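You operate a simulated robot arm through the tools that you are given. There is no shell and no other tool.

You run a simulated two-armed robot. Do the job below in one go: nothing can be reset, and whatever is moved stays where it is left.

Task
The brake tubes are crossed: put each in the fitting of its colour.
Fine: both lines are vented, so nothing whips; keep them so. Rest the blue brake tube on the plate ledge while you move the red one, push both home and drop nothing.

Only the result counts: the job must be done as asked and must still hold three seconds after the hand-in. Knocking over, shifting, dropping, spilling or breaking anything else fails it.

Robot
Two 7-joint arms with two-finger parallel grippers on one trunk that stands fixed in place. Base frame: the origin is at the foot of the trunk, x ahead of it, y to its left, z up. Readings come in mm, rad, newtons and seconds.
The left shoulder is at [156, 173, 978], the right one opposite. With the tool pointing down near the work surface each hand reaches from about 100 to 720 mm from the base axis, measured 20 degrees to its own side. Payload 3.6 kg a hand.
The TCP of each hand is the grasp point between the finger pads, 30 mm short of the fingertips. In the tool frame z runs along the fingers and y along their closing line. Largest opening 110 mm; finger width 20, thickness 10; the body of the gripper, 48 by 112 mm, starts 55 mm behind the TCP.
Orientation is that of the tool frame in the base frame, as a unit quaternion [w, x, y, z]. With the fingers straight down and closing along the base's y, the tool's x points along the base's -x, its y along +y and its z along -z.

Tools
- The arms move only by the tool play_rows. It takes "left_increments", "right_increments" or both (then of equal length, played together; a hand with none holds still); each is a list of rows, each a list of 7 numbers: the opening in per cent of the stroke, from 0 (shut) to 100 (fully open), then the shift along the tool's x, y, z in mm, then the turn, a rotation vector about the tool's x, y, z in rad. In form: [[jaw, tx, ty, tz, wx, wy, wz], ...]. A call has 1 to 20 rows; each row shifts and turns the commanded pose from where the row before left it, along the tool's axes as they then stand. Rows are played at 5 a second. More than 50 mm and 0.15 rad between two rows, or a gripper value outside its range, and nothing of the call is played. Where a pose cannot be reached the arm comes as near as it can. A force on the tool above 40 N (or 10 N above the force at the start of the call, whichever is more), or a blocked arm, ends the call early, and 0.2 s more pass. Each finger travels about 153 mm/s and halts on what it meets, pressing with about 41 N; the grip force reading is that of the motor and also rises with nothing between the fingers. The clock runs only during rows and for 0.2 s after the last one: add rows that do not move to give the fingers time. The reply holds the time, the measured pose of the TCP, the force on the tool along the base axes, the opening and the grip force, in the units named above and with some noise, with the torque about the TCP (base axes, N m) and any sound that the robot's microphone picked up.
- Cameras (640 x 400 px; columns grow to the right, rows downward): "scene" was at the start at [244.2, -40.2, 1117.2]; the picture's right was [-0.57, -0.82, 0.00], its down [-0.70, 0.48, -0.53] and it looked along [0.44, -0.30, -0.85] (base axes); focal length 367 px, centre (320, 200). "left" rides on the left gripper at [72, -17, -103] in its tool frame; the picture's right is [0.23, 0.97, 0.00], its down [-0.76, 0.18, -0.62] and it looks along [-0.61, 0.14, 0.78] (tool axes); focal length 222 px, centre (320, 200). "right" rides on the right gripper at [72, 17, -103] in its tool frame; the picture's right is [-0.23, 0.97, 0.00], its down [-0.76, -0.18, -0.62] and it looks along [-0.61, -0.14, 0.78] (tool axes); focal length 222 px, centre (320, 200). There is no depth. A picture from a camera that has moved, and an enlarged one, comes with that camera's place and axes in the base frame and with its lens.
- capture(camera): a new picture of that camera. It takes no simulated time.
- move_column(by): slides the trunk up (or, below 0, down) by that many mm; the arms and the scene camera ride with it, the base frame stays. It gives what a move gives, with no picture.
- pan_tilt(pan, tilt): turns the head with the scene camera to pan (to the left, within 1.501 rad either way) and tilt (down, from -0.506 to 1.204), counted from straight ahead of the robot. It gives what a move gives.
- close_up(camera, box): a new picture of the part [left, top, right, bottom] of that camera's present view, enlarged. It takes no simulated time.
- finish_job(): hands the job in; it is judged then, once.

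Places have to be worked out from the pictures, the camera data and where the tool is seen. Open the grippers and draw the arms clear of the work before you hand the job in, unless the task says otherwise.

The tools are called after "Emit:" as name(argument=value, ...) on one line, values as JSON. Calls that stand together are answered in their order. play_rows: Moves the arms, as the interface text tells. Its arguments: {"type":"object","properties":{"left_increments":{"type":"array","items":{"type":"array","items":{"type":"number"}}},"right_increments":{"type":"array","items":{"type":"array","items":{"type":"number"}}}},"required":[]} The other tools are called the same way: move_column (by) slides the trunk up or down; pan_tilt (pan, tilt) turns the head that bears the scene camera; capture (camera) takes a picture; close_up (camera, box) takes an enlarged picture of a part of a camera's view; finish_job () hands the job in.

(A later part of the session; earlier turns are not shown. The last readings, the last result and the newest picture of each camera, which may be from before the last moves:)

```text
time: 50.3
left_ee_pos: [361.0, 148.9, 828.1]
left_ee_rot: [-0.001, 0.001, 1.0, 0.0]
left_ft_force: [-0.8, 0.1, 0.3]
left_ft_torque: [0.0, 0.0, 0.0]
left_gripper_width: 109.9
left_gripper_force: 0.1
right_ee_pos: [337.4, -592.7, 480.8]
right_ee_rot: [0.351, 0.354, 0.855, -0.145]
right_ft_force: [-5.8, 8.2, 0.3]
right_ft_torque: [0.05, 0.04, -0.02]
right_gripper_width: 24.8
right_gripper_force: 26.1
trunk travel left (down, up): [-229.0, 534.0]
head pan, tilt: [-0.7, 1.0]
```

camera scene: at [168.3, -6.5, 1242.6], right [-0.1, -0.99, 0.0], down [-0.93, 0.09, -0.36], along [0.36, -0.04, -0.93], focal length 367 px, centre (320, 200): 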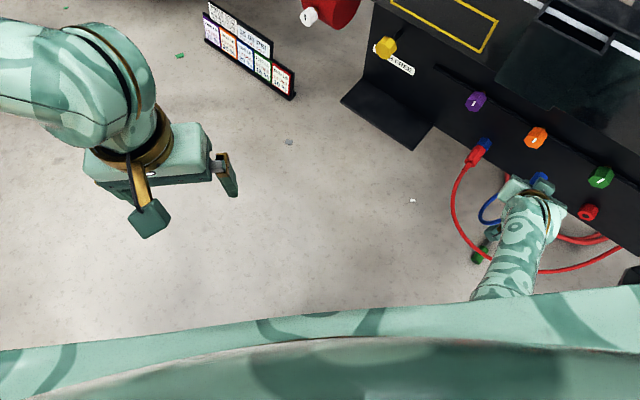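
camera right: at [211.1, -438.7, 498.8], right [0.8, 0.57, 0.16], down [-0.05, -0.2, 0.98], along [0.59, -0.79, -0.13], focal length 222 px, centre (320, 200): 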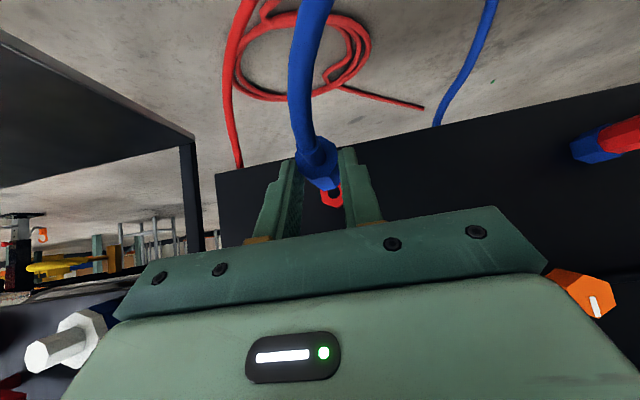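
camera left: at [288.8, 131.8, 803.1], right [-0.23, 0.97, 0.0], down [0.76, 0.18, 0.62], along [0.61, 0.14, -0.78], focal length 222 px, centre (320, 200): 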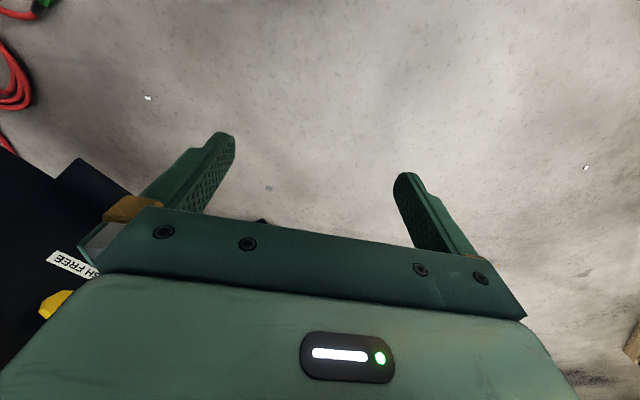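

Side loads are gone and about 10 N axial remains. I'll push 1.5 mm more to make sure it is fully home.

Emit:
play_rows(right_increments=[[0, -0.5, 0, 0.5, 0, 0, 0], [0, -0.6, 0, 0.6, 0, 0, 0], [0, 0, 0, 0, 0, 0, 0], [0, 0, 0, 0, 0, 0, 0]])

Emit:
close_up(camera="scene", box=[425, 170, 465, 205])

Emit:
close_up(camera="right", box=[280, 120, 360, 210])

```text
time: 51.3
left_ee_pos: [360.2, 148.2, 829.1]
left_ee_rot: [-0.001, 0.0, 1.0, 0.0]
left_ft_force: [0.4, -0.1, -0.3]
left_ft_torque: [-0.01, -0.01, -0.04]
left_gripper_width: 109.9
left_gripper_force: 0.1
right_ee_pos: [336.7, -593.2, 480.3]
right_ee_rot: [0.352, 0.354, 0.854, -0.145]
right_ft_force: [-17.7, 14.3, 0.0]
right_ft_torque: [0.32, 0.44, -0.05]
right_gripper_width: 25.1
right_gripper_force: 25.4
trunk travel left (down, up): [-229.0, 534.0]
head pan, tilt: [-0.7, 1.0]
```

```text
11.43 times, centred on (445, 188) of scene
camera zoom: at [164.8, -45.1, 1255.2], right [-0.64, -0.76, 0.0], down [-0.64, 0.54, -0.54], along [0.41, -0.35, -0.84], focal length 4194 px, centre (-1109, 343)
```

zoom: 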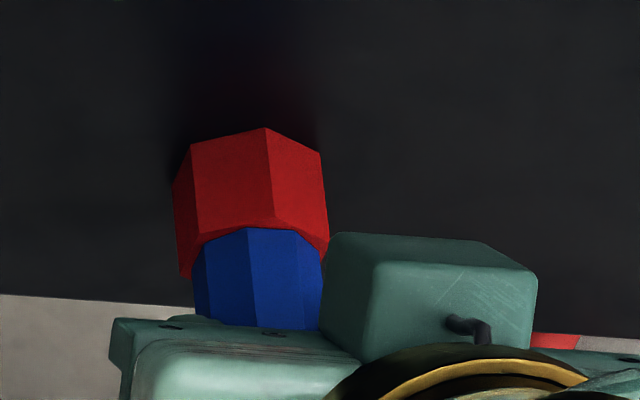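

```text
4.44 times, centred on (320, 165) of right
camera zoom: at [262.4, -492.5, 503.6], right [0.8, 0.57, 0.16], down [-0.05, -0.2, 0.98], along [0.59, -0.79, -0.13], focal length 987 px, centre (320, 356)
```

zoom: 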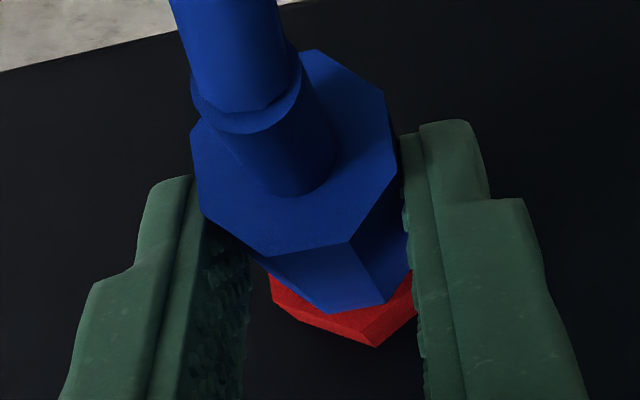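

A further push brings 22.6 N straight back along the axis, so it is home. I'll relax the push and open only slightly, to 33 mm, to confirm it stays put before letting go.

Emit:
play_rows(right_increments=[[0, 1.1, 0, -1.1, 0, 0, 0], [0, 0, 0, 0, 0, 0, 0], [30, 0, 0, 0, 0, 0, 0], [30, 0, 0, 0, 0, 0, 0]])

Emit:
close_up(camera="right", box=[280, 120, 360, 210])

Emit:
close_up(camera="scene", box=[425, 170, 465, 205])

```text
time: 52.3
left_ee_pos: [360.4, 147.7, 828.8]
left_ee_rot: [-0.001, 0.001, 1.0, 0.0]
left_ft_force: [0.7, -0.1, 1.0]
left_ft_torque: [0.02, -0.01, 0.02]
left_gripper_width: 109.8
left_gripper_force: 0.1
right_ee_pos: [339.4, -592.2, 482.0]
right_ee_rot: [0.353, 0.355, 0.853, -0.145]
right_ft_force: [-0.2, -0.6, 0.4]
right_ft_torque: [0.01, 0.01, 0.02]
right_gripper_width: 32.9
right_gripper_force: 0.0
trunk travel left (down, up): [-229.0, 534.0]
head pan, tilt: [-0.7, 1.0]
```

```text
4.44 times, centred on (320, 165) of right
camera zoom: at [264.6, -492.6, 504.5], right [0.8, 0.57, 0.16], down [-0.06, -0.2, 0.98], along [0.59, -0.79, -0.13], focal length 987 px, centre (320, 356)
```

zoom: 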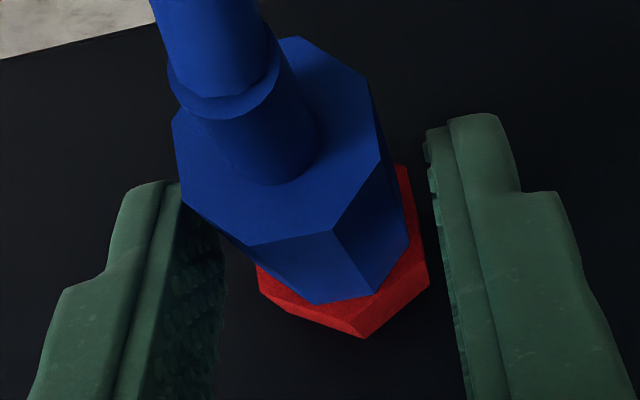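

```text
11.43 times, centred on (445, 188) of scene
camera zoom: at [166.1, -45.8, 1255.2], right [-0.64, -0.77, 0.0], down [-0.64, 0.54, -0.54], along [0.41, -0.35, -0.84], focal length 4194 px, centre (-1109, 343)
```

zoom: 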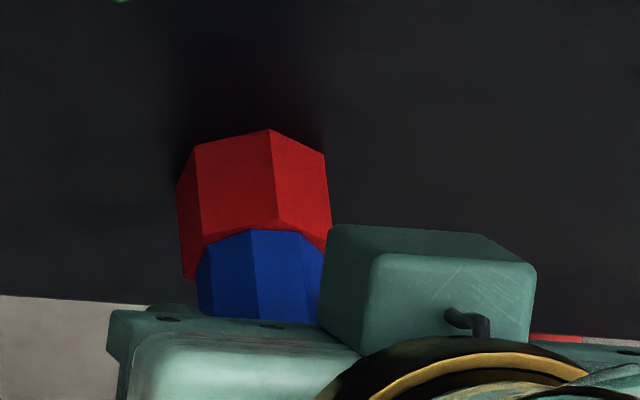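

The blue plug stays home in the red fitting with the jaws loose, so nothing is lost. I'll back off with an empty hand and test a better carrying path: swing the hand's yaw toward straight ahead while moving left, so the elbow stays outboard.

Emit:
play_rows(right_increments=[[60, 0, 0, 0, 0, 0, 0], [60, 0, 0, -20, 0, 0, 0], [60, 0, 0, -20, 0, 0, 0], [60, 0, 0, -20, 0, 0, 0], [60, -0.5, 23.5, 0.5, -0.0346, 0, -0.0346], [60, -1, 23.5, 1, -0.0346, 0, -0.0346], [60, -2, 23.3, 2, -0.0346, 0, -0.0346], [60, -2.2, 23.3, 2.2, -0.0346, 0, -0.0346], [60, -3.5, 23, 3.5, -0.0346, 0, -0.0346], [60, -4, 22.9, 4, -0.0346, 0, -0.0346], [60, -5, 22.4, 5, -0.0346, 0, -0.0346], [60, -5.5, 22.3, 5.5, -0.0346, 0, -0.0346], [60, -6.5, 21.6, 6.5, -0.0346, 0, -0.0346], [60, -7, 21.4, 7, -0.0346, 0, -0.0346], [60, 0, 0, 0, 0, 0, 0]])

Emit:
capture(camera="scene")

Emit:
capture(camera="right")

```text
time: 55.5
left_ee_pos: [361.3, 149.2, 829.4]
left_ee_rot: [-0.001, 0.0, 1.0, 0.001]
left_ft_force: [-0.5, 1.1, -0.5]
left_ft_torque: [0.0, 0.01, 0.01]
left_gripper_width: 110.2
left_gripper_force: 0.1
right_ee_pos: [477.2, -396.3, 524.1]
right_ee_rot: [0.377, 0.137, 0.914, -0.055]
right_ft_force: [-0.9, 0.2, 0.7]
right_ft_torque: [-0.01, 0.03, -0.03]
right_gripper_width: 66.2
right_gripper_force: 0.1
trunk travel left (down, up): [-229.0, 534.0]
head pan, tilt: [-0.7, 1.0]
```

```text
taken
camera scene: at [165.9, -45.8, 1255.2], right [-0.64, -0.76, 0.0], down [-0.64, 0.54, -0.54], along [0.41, -0.35, -0.84], focal length 367 px, centre (320, 200)
```

scene: 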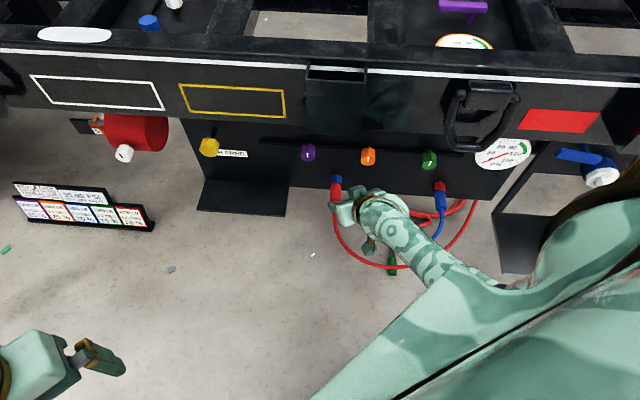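

```text
taken
camera right: at [364.0, -344.0, 546.6], right [0.44, 0.88, 0.16], down [0.04, -0.2, 0.98], along [0.9, -0.42, -0.13], focal length 222 px, centre (320, 200)
```

right: 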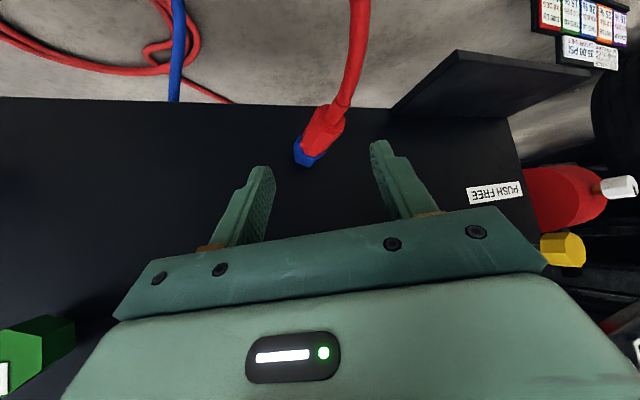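

The path worked without blocking: the hand is at e=57, f=617 with yaw -0.294. Next I'll test whether the hand can turn back to -45° yaw in front of the blue fitting from this posture.

Emit:
play_rows(right_increments=[[60, -1.3, 5.4, 1.3, 0.058, 0, 0.058], [60, -1.3, 5.4, 1.3, 0.058, 0, 0.058], [60, -1.3, 5.4, 1.3, 0.058, 0, 0.058], [60, -1.3, 5.4, 1.3, 0.058, 0, 0.058], [60, -1.3, 5.4, 1.3, 0.058, 0, 0.058], [60, -1.3, 5.4, 1.3, 0.058, 0, 0.058], [60, 0, 0, 0, 0, 0, 0]])

Emit:
capture(camera="scene")

Emit:
capture(camera="right")

```text
time: 57.3
left_ee_pos: [360.3, 147.2, 830.1]
left_ee_rot: [-0.001, 0.0, 1.0, 0.0]
left_ft_force: [0.0, -0.1, -0.1]
left_ft_torque: [0.03, 0.03, 0.01]
left_gripper_width: 110.1
left_gripper_force: 0.1
right_ee_pos: [502.3, -407.3, 533.6]
right_ee_rot: [0.362, 0.354, 0.846, -0.167]
right_ft_force: [0.3, 0.4, 0.3]
right_ft_torque: [0.02, 0.01, -0.01]
right_gripper_width: 66.3
right_gripper_force: 0.0
trunk travel left (down, up): [-229.0, 534.0]
head pan, tilt: [-0.7, 1.0]
stopped in row 7 (right hand): the arm was blocked; the commanded pose is now the measured one
```

```text
taken
camera scene: at [166.1, -45.7, 1255.1], right [-0.64, -0.76, 0.0], down [-0.64, 0.54, -0.54], along [0.41, -0.35, -0.84], focal length 367 px, centre (320, 200)
```

scene: 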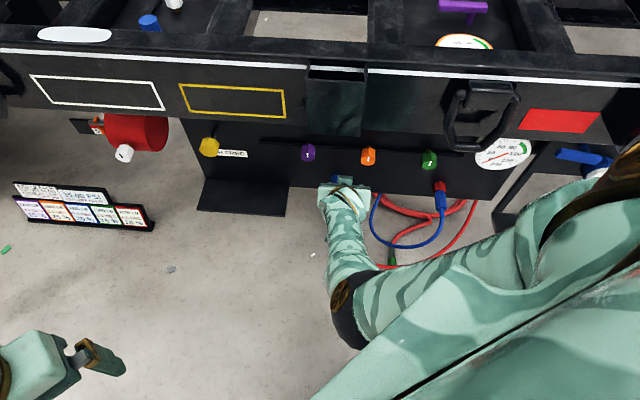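

```text
taken
camera right: at [429.7, -305.5, 551.5], right [0.81, 0.57, 0.14], down [-0.06, -0.15, 0.99], along [0.58, -0.81, -0.09], focal length 222 px, centre (320, 200)
```

right: 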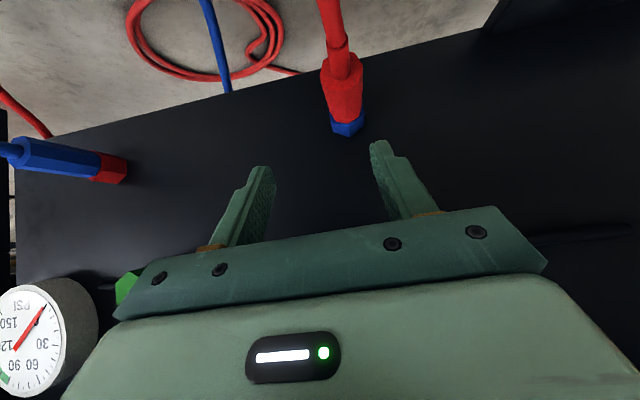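

The elbow is now visible swinging in front, and the "block" looks like the arm failing to keep up with an elbow swing, because progress continues after each stop. I'll go in small slow steps to let it follow, correcting orientation toward e=91, f=625.

Emit:
play_rows(right_increments=[[60, 2.6, 4, -1.6, -0.0053, 0.0057, 0.001], [60, 2.6, 4, -1.6, -0.0053, 0.0057, 0.001], [60, 2.6, 4, -1.6, -0.0053, 0.0057, 0.001], [60, 2.6, 4, -1.6, -0.0053, 0.0057, 0.001], [60, 2.6, 4, -1.6, -0.0053, 0.0057, 0.001], [60, 2.6, 4, -1.6, -0.0053, 0.0057, 0.001], [60, 0, 0, 0, 0, 0, 0], [60, 0, 0, 0, 0, 0, 0]])

Emit:
capture(camera="scene")

Emit:
capture(camera="right")

```text
time: 59.1
left_ee_pos: [360.8, 146.6, 829.6]
left_ee_rot: [-0.001, 0.0, 1.0, 0.0]
left_ft_force: [-0.2, 0.2, 0.9]
left_ft_torque: [-0.01, 0.01, -0.01]
left_gripper_width: 110.1
left_gripper_force: 0.1
right_ee_pos: [507.1, -399.0, 533.0]
right_ee_rot: [0.358, 0.354, 0.849, -0.16]
right_ft_force: [-0.3, -0.3, 0.1]
right_ft_torque: [0.0, 0.02, 0.01]
right_gripper_width: 65.9
right_gripper_force: 0.1
trunk travel left (down, up): [-229.0, 534.0]
head pan, tilt: [-0.7, 1.0]
```

```text
taken
camera scene: at [166.0, -45.7, 1255.2], right [-0.64, -0.76, 0.0], down [-0.64, 0.54, -0.54], along [0.41, -0.35, -0.84], focal length 367 px, centre (320, 200)
```

scene: 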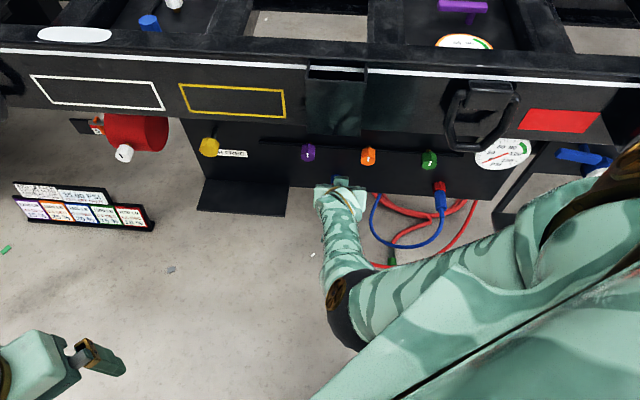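

```text
taken
camera right: at [433.1, -297.2, 553.0], right [0.81, 0.57, 0.15], down [-0.06, -0.17, 0.98], along [0.58, -0.8, -0.1], focal length 222 px, centre (320, 200)
```

right: 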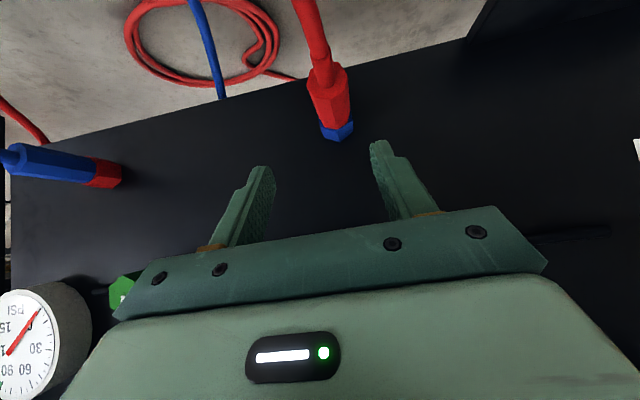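

The arm is still lagging about 20 mm: the elbow seems to press on the torso when the wrist is far back. A steeper tool moves the wrist and elbow forward, so I'll pitch the hand to about 25° from vertical here and see if tracking recovers.

Emit:
play_rows(right_increments=[[60, 0, 0, 0, 0, 0.07, 0], [60, 0, 0, 0, 0, 0.07, 0], [60, 0, 0, 0, 0, 0.07, 0], [60, 0, 0, 0, 0, 0.07, 0], [60, 0, 0, 0, 0, 0.07, 0], [60, 0, 0, 0, 0, 0, 0], [60, 0, 0, 0, 0, 0, 0]])

Emit:
capture(camera="scene")

Emit:
capture(camera="right")

```text
time: 60.7
left_ee_pos: [361.3, 146.9, 829.6]
left_ee_rot: [0.0, 0.0, 1.0, 0.0]
left_ft_force: [-0.6, 0.0, -0.1]
left_ft_torque: [-0.01, -0.01, -0.02]
left_gripper_width: 110.0
left_gripper_force: 0.1
right_ee_pos: [506.0, -375.4, 526.3]
right_ee_rot: [0.196, 0.374, 0.903, -0.08]
right_ft_force: [-0.3, 0.4, -0.4]
right_ft_torque: [0.02, 0.03, -0.02]
right_gripper_width: 65.9
right_gripper_force: 0.0
trunk travel left (down, up): [-229.0, 534.0]
head pan, tilt: [-0.7, 1.0]
```

```text
taken
camera scene: at [166.0, -45.7, 1255.1], right [-0.64, -0.76, 0.0], down [-0.64, 0.54, -0.54], along [0.41, -0.35, -0.84], focal length 367 px, centre (320, 200)
```

scene: 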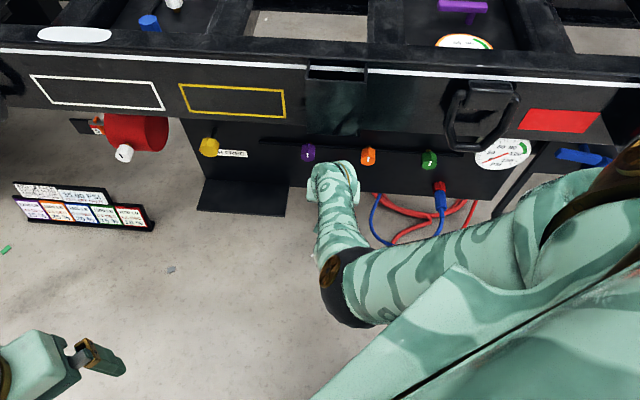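

```text
taken
camera right: at [442.2, -285.3, 591.6], right [0.83, 0.54, 0.1], down [0.18, -0.43, 0.88], along [0.52, -0.72, -0.46], focal length 222 px, centre (320, 200)
```

right: 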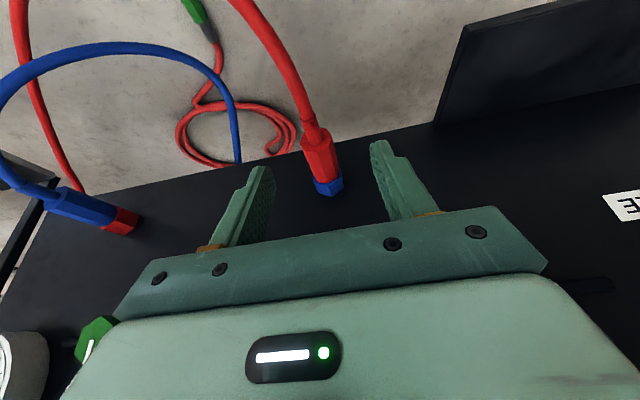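

Tracking fully recovered at the steeper 25° pitch, at f=623, e=92. It also suits the ledge, since the fingertips then cover the whole plug side. With the hand still empty, I'll test the path on to the ledge at this pitch and -45° yaw.

Emit:
play_rows(right_increments=[[60, 0, 20, 0, 0, 0, 0], [60, 0, 20, 0, 0, 0, 0], [60, 0, 20, 0, 0, 0, 0], [60, 0, 20, 0, 0, 0, 0], [60, 0, 20, 0, 0, 0, 0], [60, 0, 20, 0, 0, 0, 0], [60, 0, 20, 0, 0, 0, 0], [60, 0, 20, 0, 0, 0, 0], [60, 0, 15, 0, 0, 0, 0], [60, 0, 0, 0, 0, 0, 0]])

Emit:
capture(camera="scene")

Emit:
capture(camera="right")

```text
time: 62.9
left_ee_pos: [360.1, 148.2, 829.0]
left_ee_rot: [-0.001, 0.001, 1.0, -0.001]
left_ft_force: [-0.4, -0.1, -1.4]
left_ft_torque: [-0.02, 0.0, -0.01]
left_gripper_width: 109.8
left_gripper_force: 0.1
right_ee_pos: [590.8, -272.4, 526.2]
right_ee_rot: [0.197, 0.373, 0.903, -0.081]
right_ft_force: [0.4, -0.3, 0.1]
right_ft_torque: [0.0, 0.02, -0.01]
right_gripper_width: 66.0
right_gripper_force: 0.1
right hand out of reach, approached as far as the arm can: row 7, 8, 9
trunk travel left (down, up): [-229.0, 534.0]
head pan, tilt: [-0.7, 1.0]
```

```text
taken
camera scene: at [166.1, -45.5, 1255.2], right [-0.64, -0.76, 0.0], down [-0.64, 0.54, -0.54], along [0.41, -0.35, -0.84], focal length 367 px, centre (320, 200)
```

scene: 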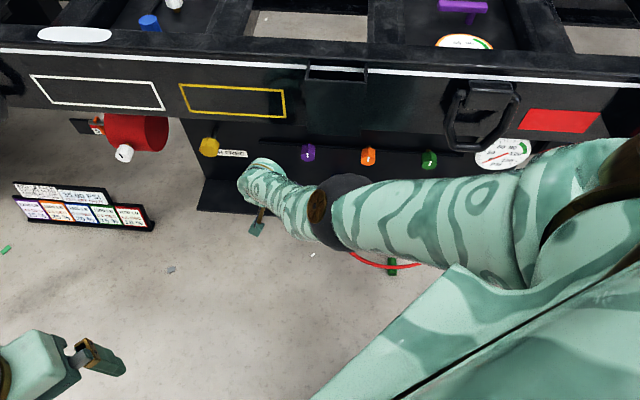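

```text
taken
camera right: at [526.1, -183.8, 591.3], right [0.83, 0.54, 0.1], down [0.18, -0.43, 0.88], along [0.52, -0.72, -0.46], focal length 222 px, centre (320, 200)
```

right: 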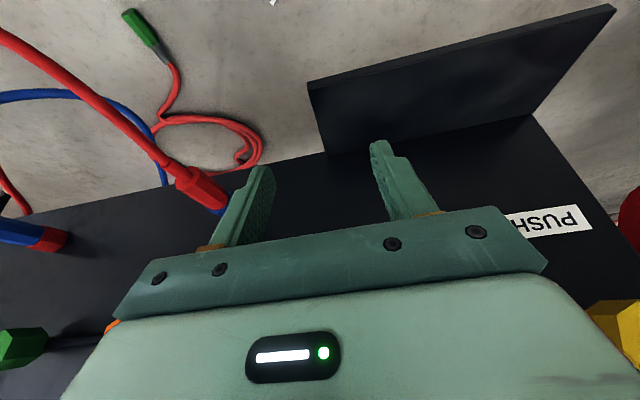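

At the raised trunk height the arm runs out of reach at e≈225, so for the ledge itself I'll lower the trunk later. Now, still empty, I'll test the whole return path along the plate at this pitch and yaw, back to the red fitting.

Emit:
play_rows(right_increments=[[60, 0, -20.3, 0, 0, 0, 0], [60, 0, -20.3, 0, 0, 0, 0], [60, 0, -20.3, 0, 0, 0, 0], [60, 0, -20.3, 0, 0, 0, 0], [60, 0, -20.3, 0, 0, 0, 0], [60, 0, -20.3, 0, 0, 0, 0], [60, 0, -20.3, 0, 0, 0, 0], [60, 0, -20.3, 0, 0, 0, 0], [60, 0, -20.3, 0, 0, 0, 0], [60, 0, -20.3, 0, 0, 0, 0], [60, 0, -20.3, 0, 0, 0, 0], [60, 0, -20.3, 0, 0, 0, 0], [60, 0, -20.3, 0, 0, 0, 0], [60, 0, -20.3, 0, 0, 0, 0], [60, 0, -20.3, 0, 0, 0, 0], [60, 0, -20.3, 0, 0, 0, 0], [60, 0, -20.3, 0, 0, 0, 0], [60, 0, -20.3, 0, 0, 0, 0], [60, 0, -20.3, 0, 0, 0, 0], [60, 0, 0, 0, 0, 0, 0]])

Emit:
capture(camera="scene")

Emit:
capture(camera="right")

```text
time: 67.1
left_ee_pos: [362.2, 148.2, 829.4]
left_ee_rot: [-0.001, 0.0, 1.0, 0.0]
left_ft_force: [-0.3, -0.3, 0.0]
left_ft_torque: [-0.02, 0.01, 0.0]
left_gripper_width: 110.0
left_gripper_force: 0.0
right_ee_pos: [318.5, -547.4, 525.2]
right_ee_rot: [0.197, 0.373, 0.903, -0.08]
right_ft_force: [-0.4, -0.6, -0.4]
right_ft_torque: [-0.02, -0.03, 0.02]
right_gripper_width: 66.0
right_gripper_force: 0.1
trunk travel left (down, up): [-229.0, 534.0]
head pan, tilt: [-0.7, 1.0]
```

```text
taken
camera scene: at [166.0, -45.7, 1255.1], right [-0.64, -0.76, 0.0], down [-0.64, 0.54, -0.54], along [0.41, -0.35, -0.84], focal length 367 px, centre (320, 200)
```

scene: 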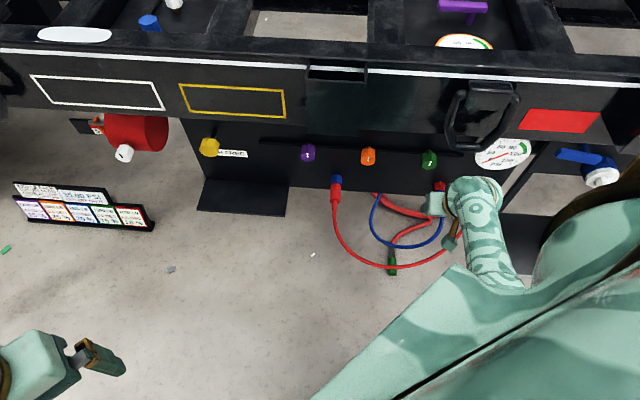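

```text
taken
camera right: at [253.3, -457.6, 590.5], right [0.83, 0.54, 0.1], down [0.18, -0.43, 0.88], along [0.52, -0.72, -0.46], focal length 222 px, centre (320, 200)
```

right: 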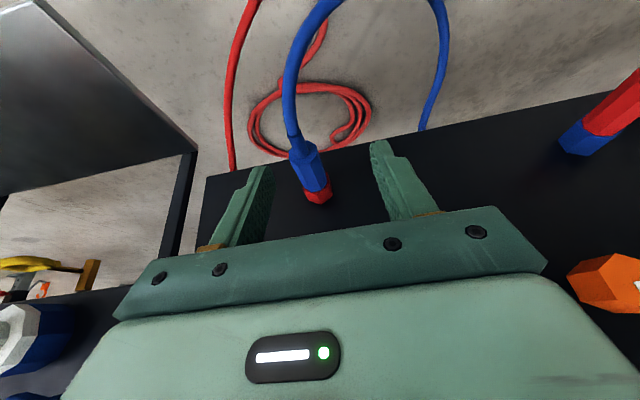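

The whole path runs without blocking at this pitch. I'll now line up over the blue plug again for a secure regrip, going halfway first to check centring.

Emit:
play_rows(right_increments=[[60, 0, -9.3, 0, 0, 0, 0], [60, 0, -9.3, 0, 0, 0, 0], [60, -6, 0, 11.3, 0, 0, 0], [60, -6, 0, 11.3, 0, 0, 0], [60, -6, 0, 11.3, 0, 0, 0], [60, 0, 0, 0, 0, 0, 0]])

Emit:
close_up(camera="right", box=[220, 110, 460, 260])

```text
time: 68.5
left_ee_pos: [360.6, 148.4, 828.8]
left_ee_rot: [-0.001, 0.001, 1.0, 0.0]
left_ft_force: [0.4, 0.4, 0.4]
left_ft_torque: [-0.02, -0.01, 0.07]
left_gripper_width: 109.8
left_gripper_force: 0.1
right_ee_pos: [326.8, -580.4, 502.3]
right_ee_rot: [0.198, 0.374, 0.903, -0.081]
right_ft_force: [0.8, 0.8, 0.1]
right_ft_torque: [-0.01, 0.02, -0.01]
right_gripper_width: 65.9
right_gripper_force: 0.1
trunk travel left (down, up): [-229.0, 534.0]
head pan, tilt: [-0.7, 1.0]
```

```text
2.67 times, centred on (340, 185) of right
camera zoom: at [262.1, -492.4, 566.8], right [0.83, 0.54, 0.1], down [0.18, -0.43, 0.88], along [0.52, -0.72, -0.46], focal length 592 px, centre (267, 240)
```

zoom: 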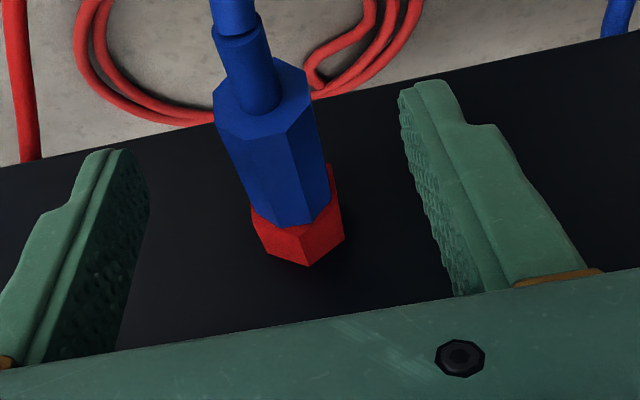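

The plug axis is at e≈-180, z≈459, centred between the fingers. I'll finish the approach to TCP f≈673, z≈477 and close.

Emit:
play_rows(right_increments=[[60, -6.1, -0.4, 11.9, 0, 0, 0], [60, -6.1, -0.3, 11.9, 0, 0, 0], [60, -6.2, 0, 12, 0, 0, 0], [60, 0, 0, 0, 0, 0, 0], [0, 0, 0, 0, 0, 0, 0], [0, 0, 0, 0, 0, 0, 0], [0, 0, 0, 0, 0, 0, 0]])

Emit:
close_up(camera="right", box=[220, 110, 460, 260])

Emit:
close_up(camera="scene", box=[380, 150, 540, 250])

```text
time: 70.1
left_ee_pos: [360.0, 148.3, 828.9]
left_ee_rot: [0.0, 0.0, 1.0, -0.001]
left_ft_force: [0.6, -0.7, 0.6]
left_ft_torque: [-0.03, -0.02, 0.0]
left_gripper_width: 110.0
left_gripper_force: 0.0
right_ee_pos: [348.9, -603.7, 476.7]
right_ee_rot: [0.197, 0.373, 0.903, -0.08]
right_ft_force: [0.5, 3.7, -0.1]
right_ft_torque: [0.07, -0.01, -0.01]
right_gripper_width: 25.2
right_gripper_force: 25.7
trunk travel left (down, up): [-229.0, 534.0]
head pan, tilt: [-0.7, 1.0]
```

```text
2.67 times, centred on (340, 185) of right
camera zoom: at [284.3, -515.0, 541.8], right [0.83, 0.54, 0.1], down [0.18, -0.43, 0.88], along [0.52, -0.72, -0.46], focal length 592 px, centre (267, 240)
```

zoom: 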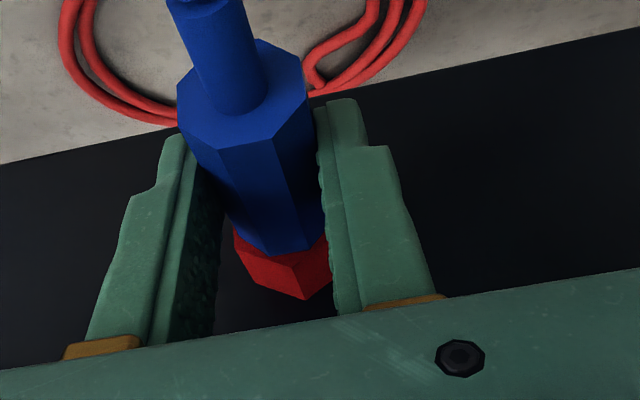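

```text
4.00 times, centred on (460, 200) of scene
camera zoom: at [166.0, -45.6, 1255.2], right [-0.64, -0.76, 0.0], down [-0.64, 0.54, -0.54], along [0.41, -0.35, -0.84], focal length 1468 px, centre (-240, 200)
```

zoom: 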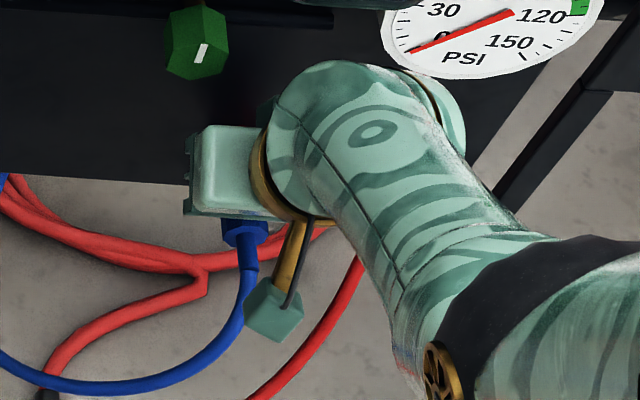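

Gripped at 25.2 mm, now squarely on the flats. The earlier "creep" was the plug rolling onto its flats, so this grip should hold. I'll pull straight out, then raise to carrying height.

Emit:
play_rows(right_increments=[[0, 0, 0.6, 0, 0, 0, 0], [0, 3.64, 0, -1.65, 0, 0, 0], [0, 5.46, 0, -2.48, 0, 0, 0], [0, 7.29, 0, -3.3, 0, 0, 0], [0, 9.11, 0, -4.13, 0, 0, 0], [0, 9.11, 0, -4.13, 0, 0, 0], [0, 9.11, 0, -4.13, 0, 0, 0], [0, 9.11, 0, -4.13, 0, 0, 0], [0, 9.11, 0, -4.13, 0, 0, 0], [0, 7.0, 0, -3.2, 0, 0, 0], [0, -5, 0, -11, 0, 0, 0], [0, -5, 0, -11, 0, 0, 0], [0, -5, 0, -11, 0, 0, 0], [0, -5, 0, -11, 0, 0, 0], [0, 0, 0, 0, 0, 0, 0]])

Emit:
capture(camera="right")

Emit:
capture(camera="scene")

```text
time: 73.3
left_ee_pos: [361.0, 147.4, 829.4]
left_ee_rot: [-0.001, 0.0, 1.0, 0.0]
left_ft_force: [0.7, 0.2, 0.0]
left_ft_torque: [0.02, 0.01, 0.0]
left_gripper_width: 109.9
left_gripper_force: 0.1
right_ee_pos: [296.0, -550.2, 525.4]
right_ee_rot: [0.197, 0.375, 0.902, -0.08]
right_ft_force: [0.2, -0.9, -0.1]
right_ft_torque: [-0.02, 0.0, 0.02]
right_gripper_width: 25.0
right_gripper_force: 26.2
trunk travel left (down, up): [-229.0, 534.0]
head pan, tilt: [-0.7, 1.0]
```

```text
taken
camera right: at [231.0, -461.4, 589.9], right [0.83, 0.54, 0.1], down [0.18, -0.43, 0.88], along [0.52, -0.72, -0.46], focal length 222 px, centre (320, 200)
```

right: 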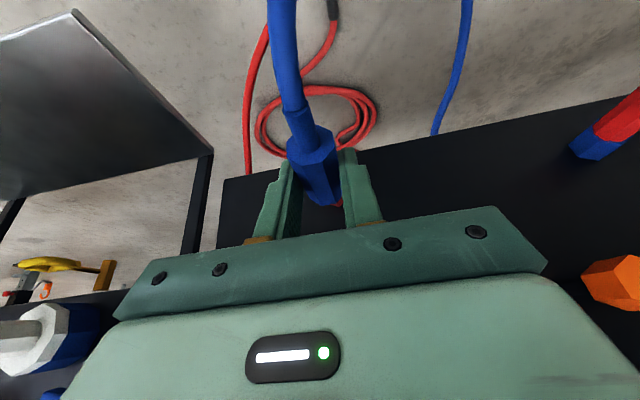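

```text
taken
camera scene: at [165.9, -45.9, 1255.1], right [-0.64, -0.76, 0.0], down [-0.64, 0.54, -0.54], along [0.41, -0.35, -0.84], focal length 367 px, centre (320, 200)
```

scene: 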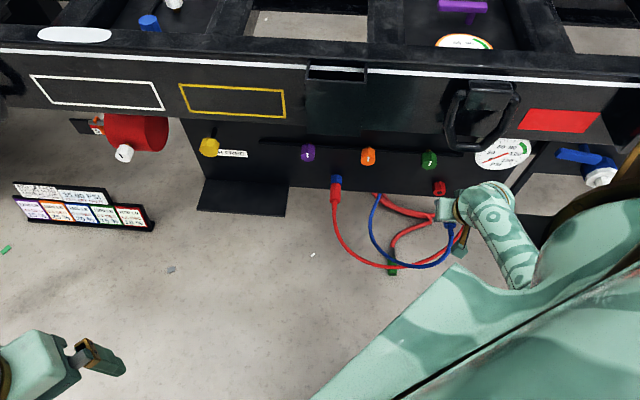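

The blue plug is out and steady. Carrying it left along the tested path, in two stages.

Emit:
play_rows(right_increments=[[0, -0.91, 20, 0.41, 0, 0, 0], [0, -0.91, 20, 0.41, 0, 0, 0], [0, -0.91, 20, 0.41, 0, 0, 0], [0, -0.91, 20, 0.41, 0, 0, 0], [0, -0.91, 20, 0.41, 0, 0, 0], [0, -0.91, 20, 0.41, 0, 0, 0], [0, -0.91, 20, 0.41, 0, 0, 0], [0, -0.91, 20, 0.41, 0, 0, 0], [0, -0.91, 20, 0.41, 0, 0, 0], [0, -0.91, 20, 0.41, 0, 0, 0], [0, 0, 0, 0, 0, 0, 0]])

Emit:
capture(camera="scene")

Emit:
capture(camera="right")

```text
time: 75.7
left_ee_pos: [360.7, 148.9, 829.3]
left_ee_rot: [-0.001, -0.001, 1.0, 0.001]
left_ft_force: [-0.2, -0.3, -0.2]
left_ft_torque: [-0.01, -0.02, 0.0]
left_gripper_width: 109.9
left_gripper_force: 0.0
right_ee_pos: [444.8, -414.9, 526.1]
right_ee_rot: [0.198, 0.374, 0.903, -0.081]
right_ft_force: [0.1, 0.1, -0.8]
right_ft_torque: [0.01, -0.01, 0.03]
right_gripper_width: 25.0
right_gripper_force: 26.2
trunk travel left (down, up): [-229.0, 534.0]
head pan, tilt: [-0.7, 1.0]
```

```text
taken
camera scene: at [165.9, -45.8, 1255.2], right [-0.64, -0.76, 0.0], down [-0.64, 0.54, -0.54], along [0.41, -0.35, -0.84], focal length 367 px, centre (320, 200)
```

scene: 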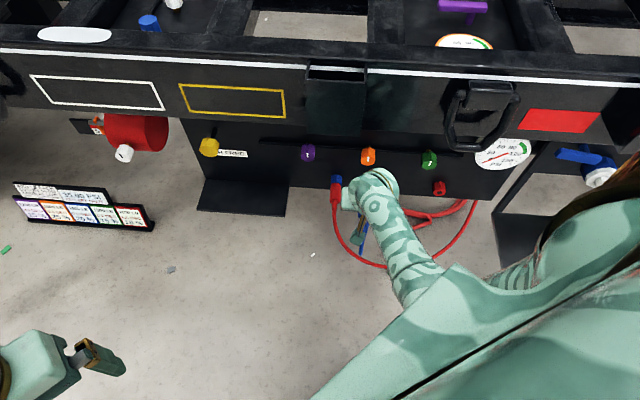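

```text
taken
camera right: at [379.2, -326.7, 590.7], right [0.83, 0.54, 0.1], down [0.18, -0.43, 0.88], along [0.52, -0.72, -0.46], focal length 222 px, centre (320, 200)
```

right: 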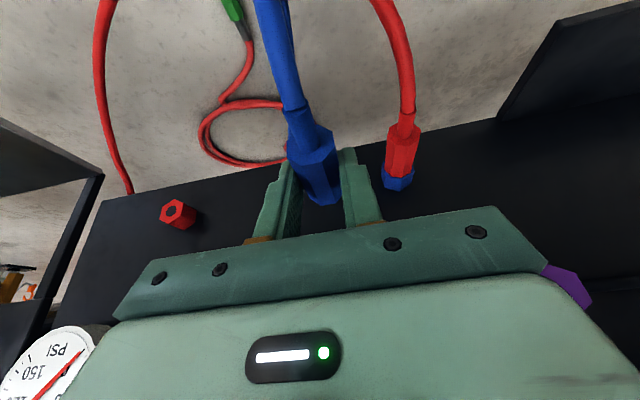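

Moving smoothly with no tube pull. Continuing over the red plug toward the ledge.

Emit:
play_rows(right_increments=[[0, 0, 20, 0, 0, 0, 0], [0, 0, 20, 0, 0, 0, 0], [0, 0, 20, 0, 0, 0, 0], [0, 0, 20, 0, 0, 0, 0], [0, 0, 20, 0, 0, 0, 0], [0, 0, 20, 0, 0, 0, 0], [0, 0, 20, 0, 0, 0, 0], [0, 0, 20, 0, 0, 0, 0], [0, 0, 20, 0, 0, 0, 0], [0, 0, 0, 0, 0, 0, 0]])

Emit:
capture(camera="scene")

Emit:
capture(camera="right")

```text
time: 77.9
left_ee_pos: [359.9, 147.4, 828.4]
left_ee_rot: [-0.001, -0.001, 1.0, 0.0]
left_ft_force: [-1.0, 0.0, 0.5]
left_ft_torque: [0.01, -0.03, -0.02]
left_gripper_width: 110.2
left_gripper_force: 0.0
right_ee_pos: [571.3, -287.6, 527.0]
right_ee_rot: [0.197, 0.374, 0.903, -0.081]
right_ft_force: [-0.3, 0.3, -0.8]
right_ft_torque: [0.02, 0.02, -0.01]
right_gripper_width: 25.0
right_gripper_force: 26.3
trunk travel left (down, up): [-229.0, 534.0]
head pan, tilt: [-0.7, 1.0]
```

```text
taken
camera scene: at [166.0, -45.7, 1255.1], right [-0.64, -0.76, 0.0], down [-0.64, 0.54, -0.54], along [0.41, -0.35, -0.84], focal length 367 px, centre (320, 200)
```

scene: 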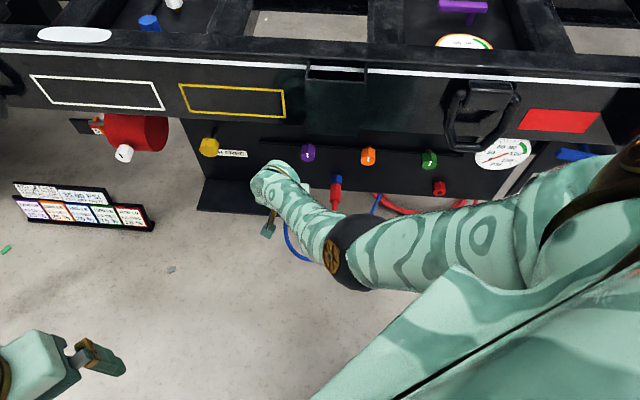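

```text
taken
camera right: at [506.8, -199.4, 591.4], right [0.83, 0.54, 0.1], down [0.18, -0.43, 0.88], along [0.52, -0.72, -0.46], focal length 222 px, centre (320, 200)
```

right: 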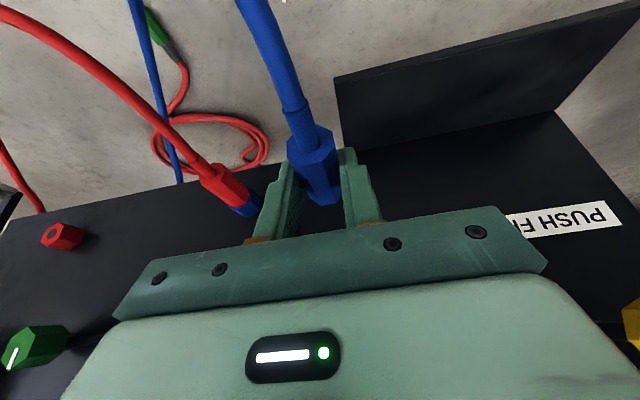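

The hand is at f=607, e=200.6, z=527, right beside the ledge. I'll measure the ledge accurately from this close view.

Emit:
close_up(camera="right", box=[310, 0, 640, 206])

Emit:
close_up(camera="right", box=[220, 60, 460, 210])

```text
1.94 times, centred on (475, 103) of right
camera zoom: at [506.8, -199.4, 591.4], right [0.83, 0.54, 0.1], down [0.18, -0.43, 0.88], along [0.52, -0.72, -0.46], focal length 431 px, centre (19, 388)
```

zoom: 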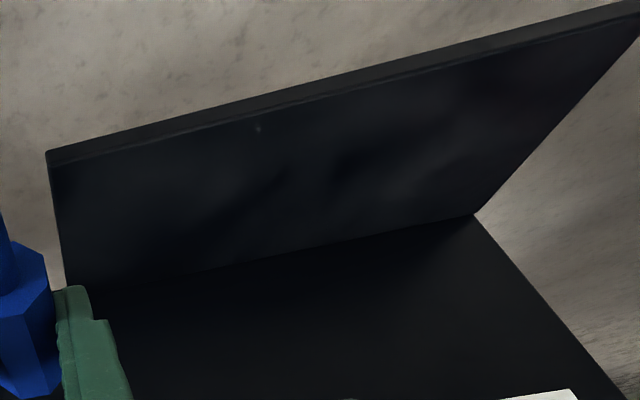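

```text
2.67 times, centred on (340, 135) of right
camera zoom: at [506.8, -199.4, 591.4], right [0.83, 0.54, 0.1], down [0.18, -0.43, 0.88], along [0.52, -0.72, -0.46], focal length 592 px, centre (267, 373)
```

zoom: 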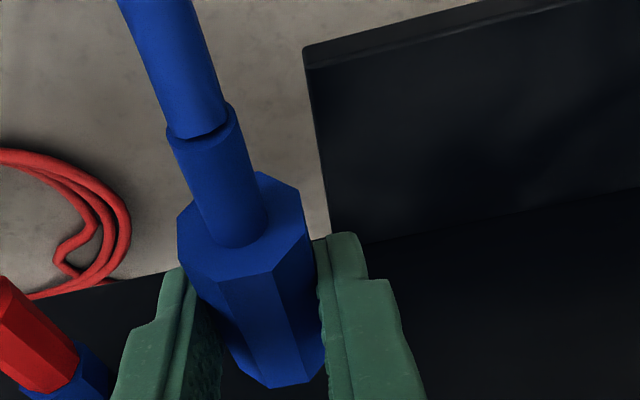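

The ledge top is at z≈403, front edge f≈640, right end e≈224. Reaching it needs a lower shoulder, so I'll alternate: raise the hand about 73 mm, then lower the trunk 100 mm.

Emit:
play_rows(right_increments=[[0, -7.5, 0, -16.6, 0, 0, 0], [0, -7.5, 0, -16.6, 0, 0, 0], [0, -7.5, 0, -16.6, 0, 0, 0], [0, -7.5, 0, -16.6, 0, 0, 0], [0, 0, 0, 0, 0, 0, 0]])

Emit:
move_column(by=-95)

Emit:
capture(camera="right")

Emit:
capture(camera="scene")

```text
time: 79.1
left_ee_pos: [361.3, 147.6, 828.1]
left_ee_rot: [-0.001, 0.0, 1.0, 0.0]
left_ft_force: [-0.7, -0.1, 0.3]
left_ft_torque: [0.04, 0.0, 0.0]
left_gripper_width: 109.9
left_gripper_force: 0.0
right_ee_pos: [570.6, -287.6, 599.2]
right_ee_rot: [0.196, 0.374, 0.903, -0.08]
right_ft_force: [0.2, 0.7, 0.1]
right_ft_torque: [0.04, 0.02, 0.01]
right_gripper_width: 25.0
right_gripper_force: 26.0
trunk travel left (down, up): [-229.0, 534.0]
head pan, tilt: [-0.7, 1.0]
```

```text
time: 80.4
left_ee_pos: [359.8, 148.0, 734.6]
left_ee_rot: [0.0, 0.0, 1.0, 0.0]
left_ft_force: [-0.9, 0.3, -0.2]
left_ft_torque: [0.02, 0.01, 0.01]
left_gripper_width: 110.1
left_gripper_force: 0.0
right_ee_pos: [586.1, -309.7, 519.8]
right_ee_rot: [0.217, 0.379, 0.895, -0.089]
right_ft_force: [-0.3, -0.3, 0.1]
right_ft_torque: [0.01, 0.03, -0.04]
right_gripper_width: 25.2
right_gripper_force: 26.5
trunk travel left (down, up): [-134.0, 629.0]
head pan, tilt: [-0.7, 1.0]
```

```text
taken
camera right: at [519.9, -217.7, 580.1], right [0.84, 0.53, 0.11], down [0.14, -0.41, 0.9], along [0.52, -0.74, -0.42], focal length 222 px, centre (320, 200)
```

right: 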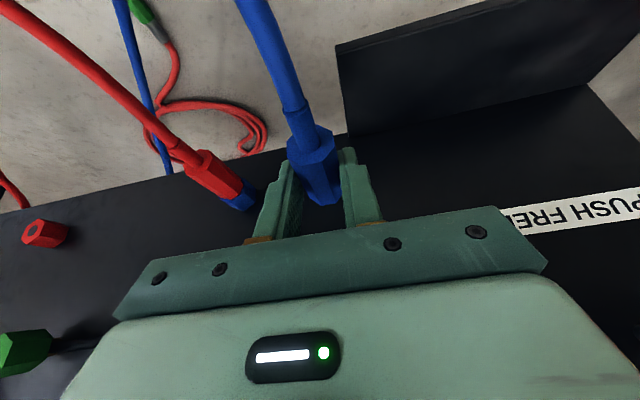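

```text
taken
camera scene: at [218.5, -45.7, 1155.5], right [-0.64, -0.76, 0.0], down [-0.64, 0.54, -0.54], along [0.41, -0.35, -0.84], focal length 367 px, centre (320, 200)
```

scene: 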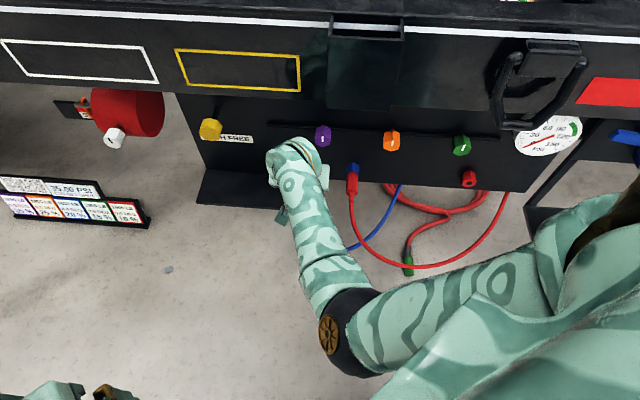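

The trunk moved, but the right hand shifted about 30 mm and tilted, so the elbow is again pressing on something in front of the torso. I'll check whether it settles, with one idle row.

Emit:
play_rows(right_increments=[[0, 0, 0, 0, 0, 0, 0], [0, 0, 0, 0, 0, 0, 0]])

Emit:
pan_tilt(pan=-0.45, tilt=1.2)

Emit:
capture(camera="scene")

Emit:
capture(camera="left")

```text
time: 81.2
left_ee_pos: [361.0, 148.0, 733.8]
left_ee_rot: [-0.001, -0.001, 1.0, 0.0]
left_ft_force: [0.0, -0.5, 0.8]
left_ft_torque: [0.02, -0.02, 0.03]
left_gripper_width: 110.3
left_gripper_force: 0.1
right_ee_pos: [585.5, -316.7, 519.8]
right_ee_rot: [0.218, 0.379, 0.894, -0.096]
right_ft_force: [-1.1, 0.5, -0.1]
right_ft_torque: [0.02, -0.01, 0.01]
right_gripper_width: 25.2
right_gripper_force: 25.9
trunk travel left (down, up): [-134.0, 629.0]
head pan, tilt: [-0.7, 1.0]
stopped in row 2 (right hand): the arm was blocked; the commanded pose is now the measured one
```

```text
time: 81.9
left_ee_pos: [361.1, 148.2, 732.9]
left_ee_rot: [-0.001, 0.0, 1.0, 0.0]
left_ft_force: [-0.8, 1.1, 0.5]
left_ft_torque: [0.02, -0.03, 0.04]
left_gripper_width: 109.9
left_gripper_force: 0.0
right_ee_pos: [584.9, -315.9, 520.3]
right_ee_rot: [0.218, 0.378, 0.895, -0.095]
right_ft_force: [0.2, 0.5, 0.0]
right_ft_torque: [-0.02, -0.03, 0.01]
right_gripper_width: 24.9
right_gripper_force: 25.8
trunk travel left (down, up): [-134.0, 629.0]
head pan, tilt: [-0.45, 1.201]
```

```text
taken
camera scene: at [216.2, -25.2, 1142.7], right [-0.44, -0.9, 0.0], down [-0.84, 0.41, -0.36], along [0.33, -0.16, -0.93], focal length 367 px, centre (320, 200)
```

scene: 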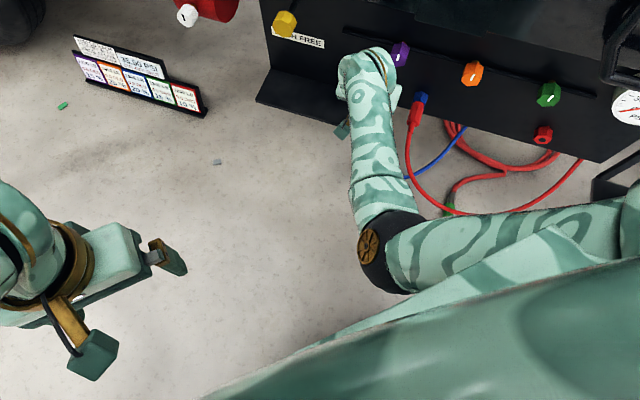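

```text
taken
camera left: at [289.0, 131.8, 838.1], right [-0.23, 0.97, 0.0], down [0.76, 0.18, 0.62], along [0.61, 0.14, -0.78], focal length 222 px, centre (320, 200)
```

left: 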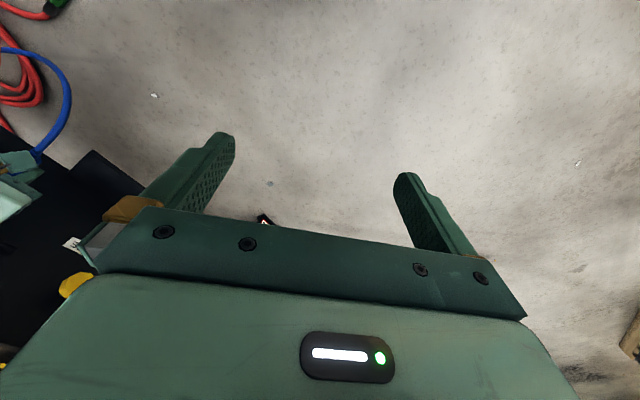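

The trunk evidently slides on a slant, so lowering it folds the arm against the chest. The remedy is to extend the arm, so I'll move on toward the ledge (e≈250, f≈645) while straightening the tool. That should lift the elbow off.

Emit:
play_rows(right_increments=[[0, -1.3, 12, 0.6, -0.0025, 0.0108, -0.0049], [0, -1.3, 12, 0.6, -0.0025, 0.0108, -0.0049], [0, -1.3, 12, 0.6, -0.0025, 0.0108, -0.0049], [0, -1.3, 12, 0.6, -0.0025, 0.0108, -0.0049], [0, -1.3, 12, 0.6, -0.0025, 0.0108, -0.0049], [0, 0, 0, 0, 0, 0, 0]])

Emit:
capture(camera="scene")

Emit:
capture(camera="right")

```text
time: 83.3
left_ee_pos: [361.5, 147.7, 734.2]
left_ee_rot: [-0.002, 0.0, 1.0, 0.0]
left_ft_force: [0.3, -0.7, -0.4]
left_ft_torque: [-0.04, -0.01, 0.0]
left_gripper_width: 109.6
left_gripper_force: 0.0
right_ee_pos: [631.8, -273.2, 517.3]
right_ee_rot: [0.191, 0.368, 0.907, -0.079]
right_ft_force: [1.3, 0.1, -0.4]
right_ft_torque: [0.02, 0.0, 0.0]
right_gripper_width: 25.1
right_gripper_force: 26.2
trunk travel left (down, up): [-134.0, 629.0]
head pan, tilt: [-0.45, 1.201]
```

```text
taken
camera scene: at [216.2, -25.1, 1142.7], right [-0.44, -0.9, 0.0], down [-0.84, 0.41, -0.36], along [0.33, -0.16, -0.93], focal length 367 px, centre (320, 200)
```

scene: 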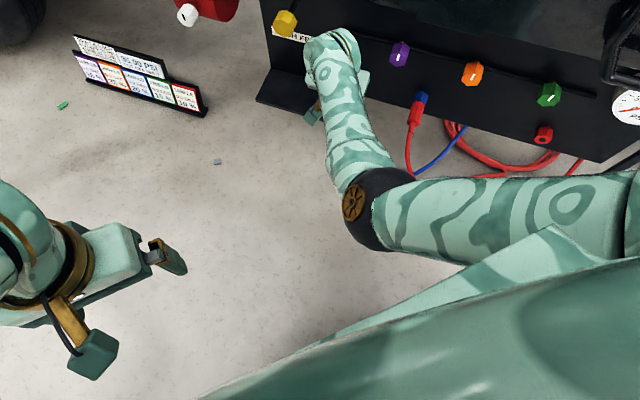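

```text
taken
camera right: at [565.5, -185.4, 583.3], right [0.83, 0.55, 0.09], down [0.2, -0.43, 0.88], along [0.53, -0.71, -0.47], focal length 222 px, centre (320, 200)
```

right: 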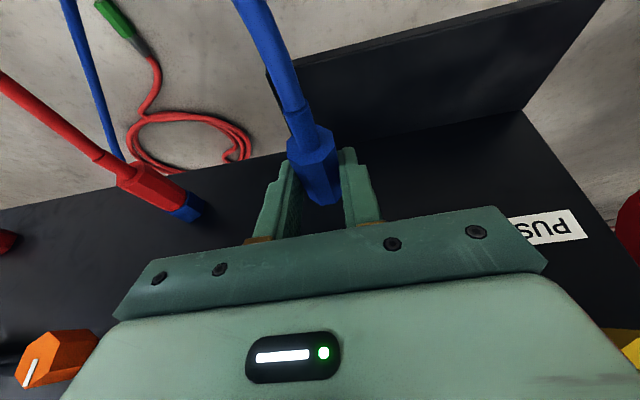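

The elbow is clear again and the hand is over the ledge area at f=640, e=254, z=517. I'll lower the trunk 40 mm so the final set-down is within reach.

Emit:
move_column(by=-40)

Emit:
capture(camera="right")

Emit:
capture(camera="scene")

```text
time: 84.2
left_ee_pos: [361.1, 147.5, 694.6]
left_ee_rot: [-0.001, 0.001, 1.0, 0.001]
left_ft_force: [0.2, -0.2, 0.5]
left_ft_torque: [-0.01, -0.02, -0.02]
left_gripper_width: 109.9
left_gripper_force: 0.0
right_ee_pos: [630.4, -274.4, 477.5]
right_ee_rot: [0.193, 0.367, 0.907, -0.078]
right_ft_force: [-0.1, 0.2, -0.6]
right_ft_torque: [-0.01, -0.01, 0.01]
right_gripper_width: 24.8
right_gripper_force: 26.0
trunk travel left (down, up): [-94.0, 669.0]
head pan, tilt: [-0.45, 1.201]
```

```text
taken
camera right: at [565.3, -186.4, 544.1], right [0.83, 0.55, 0.09], down [0.19, -0.43, 0.88], along [0.53, -0.71, -0.47], focal length 222 px, centre (320, 200)
```

right: 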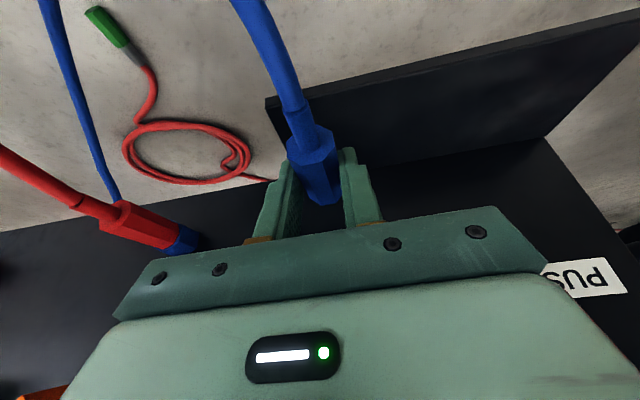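

```text
taken
camera scene: at [240.0, -25.2, 1100.1], right [-0.44, -0.9, 0.0], down [-0.84, 0.41, -0.36], along [0.33, -0.16, -0.93], focal length 367 px, centre (320, 200)
```

scene: 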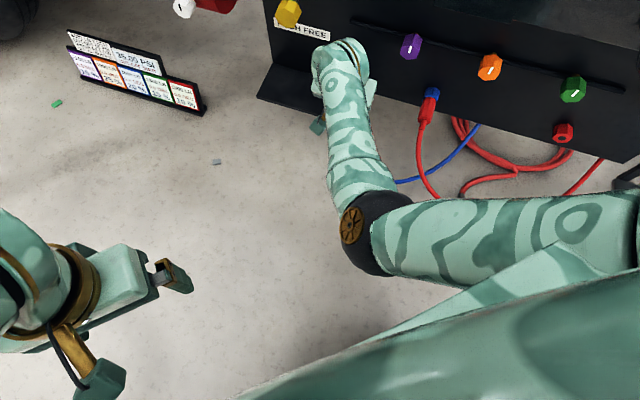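

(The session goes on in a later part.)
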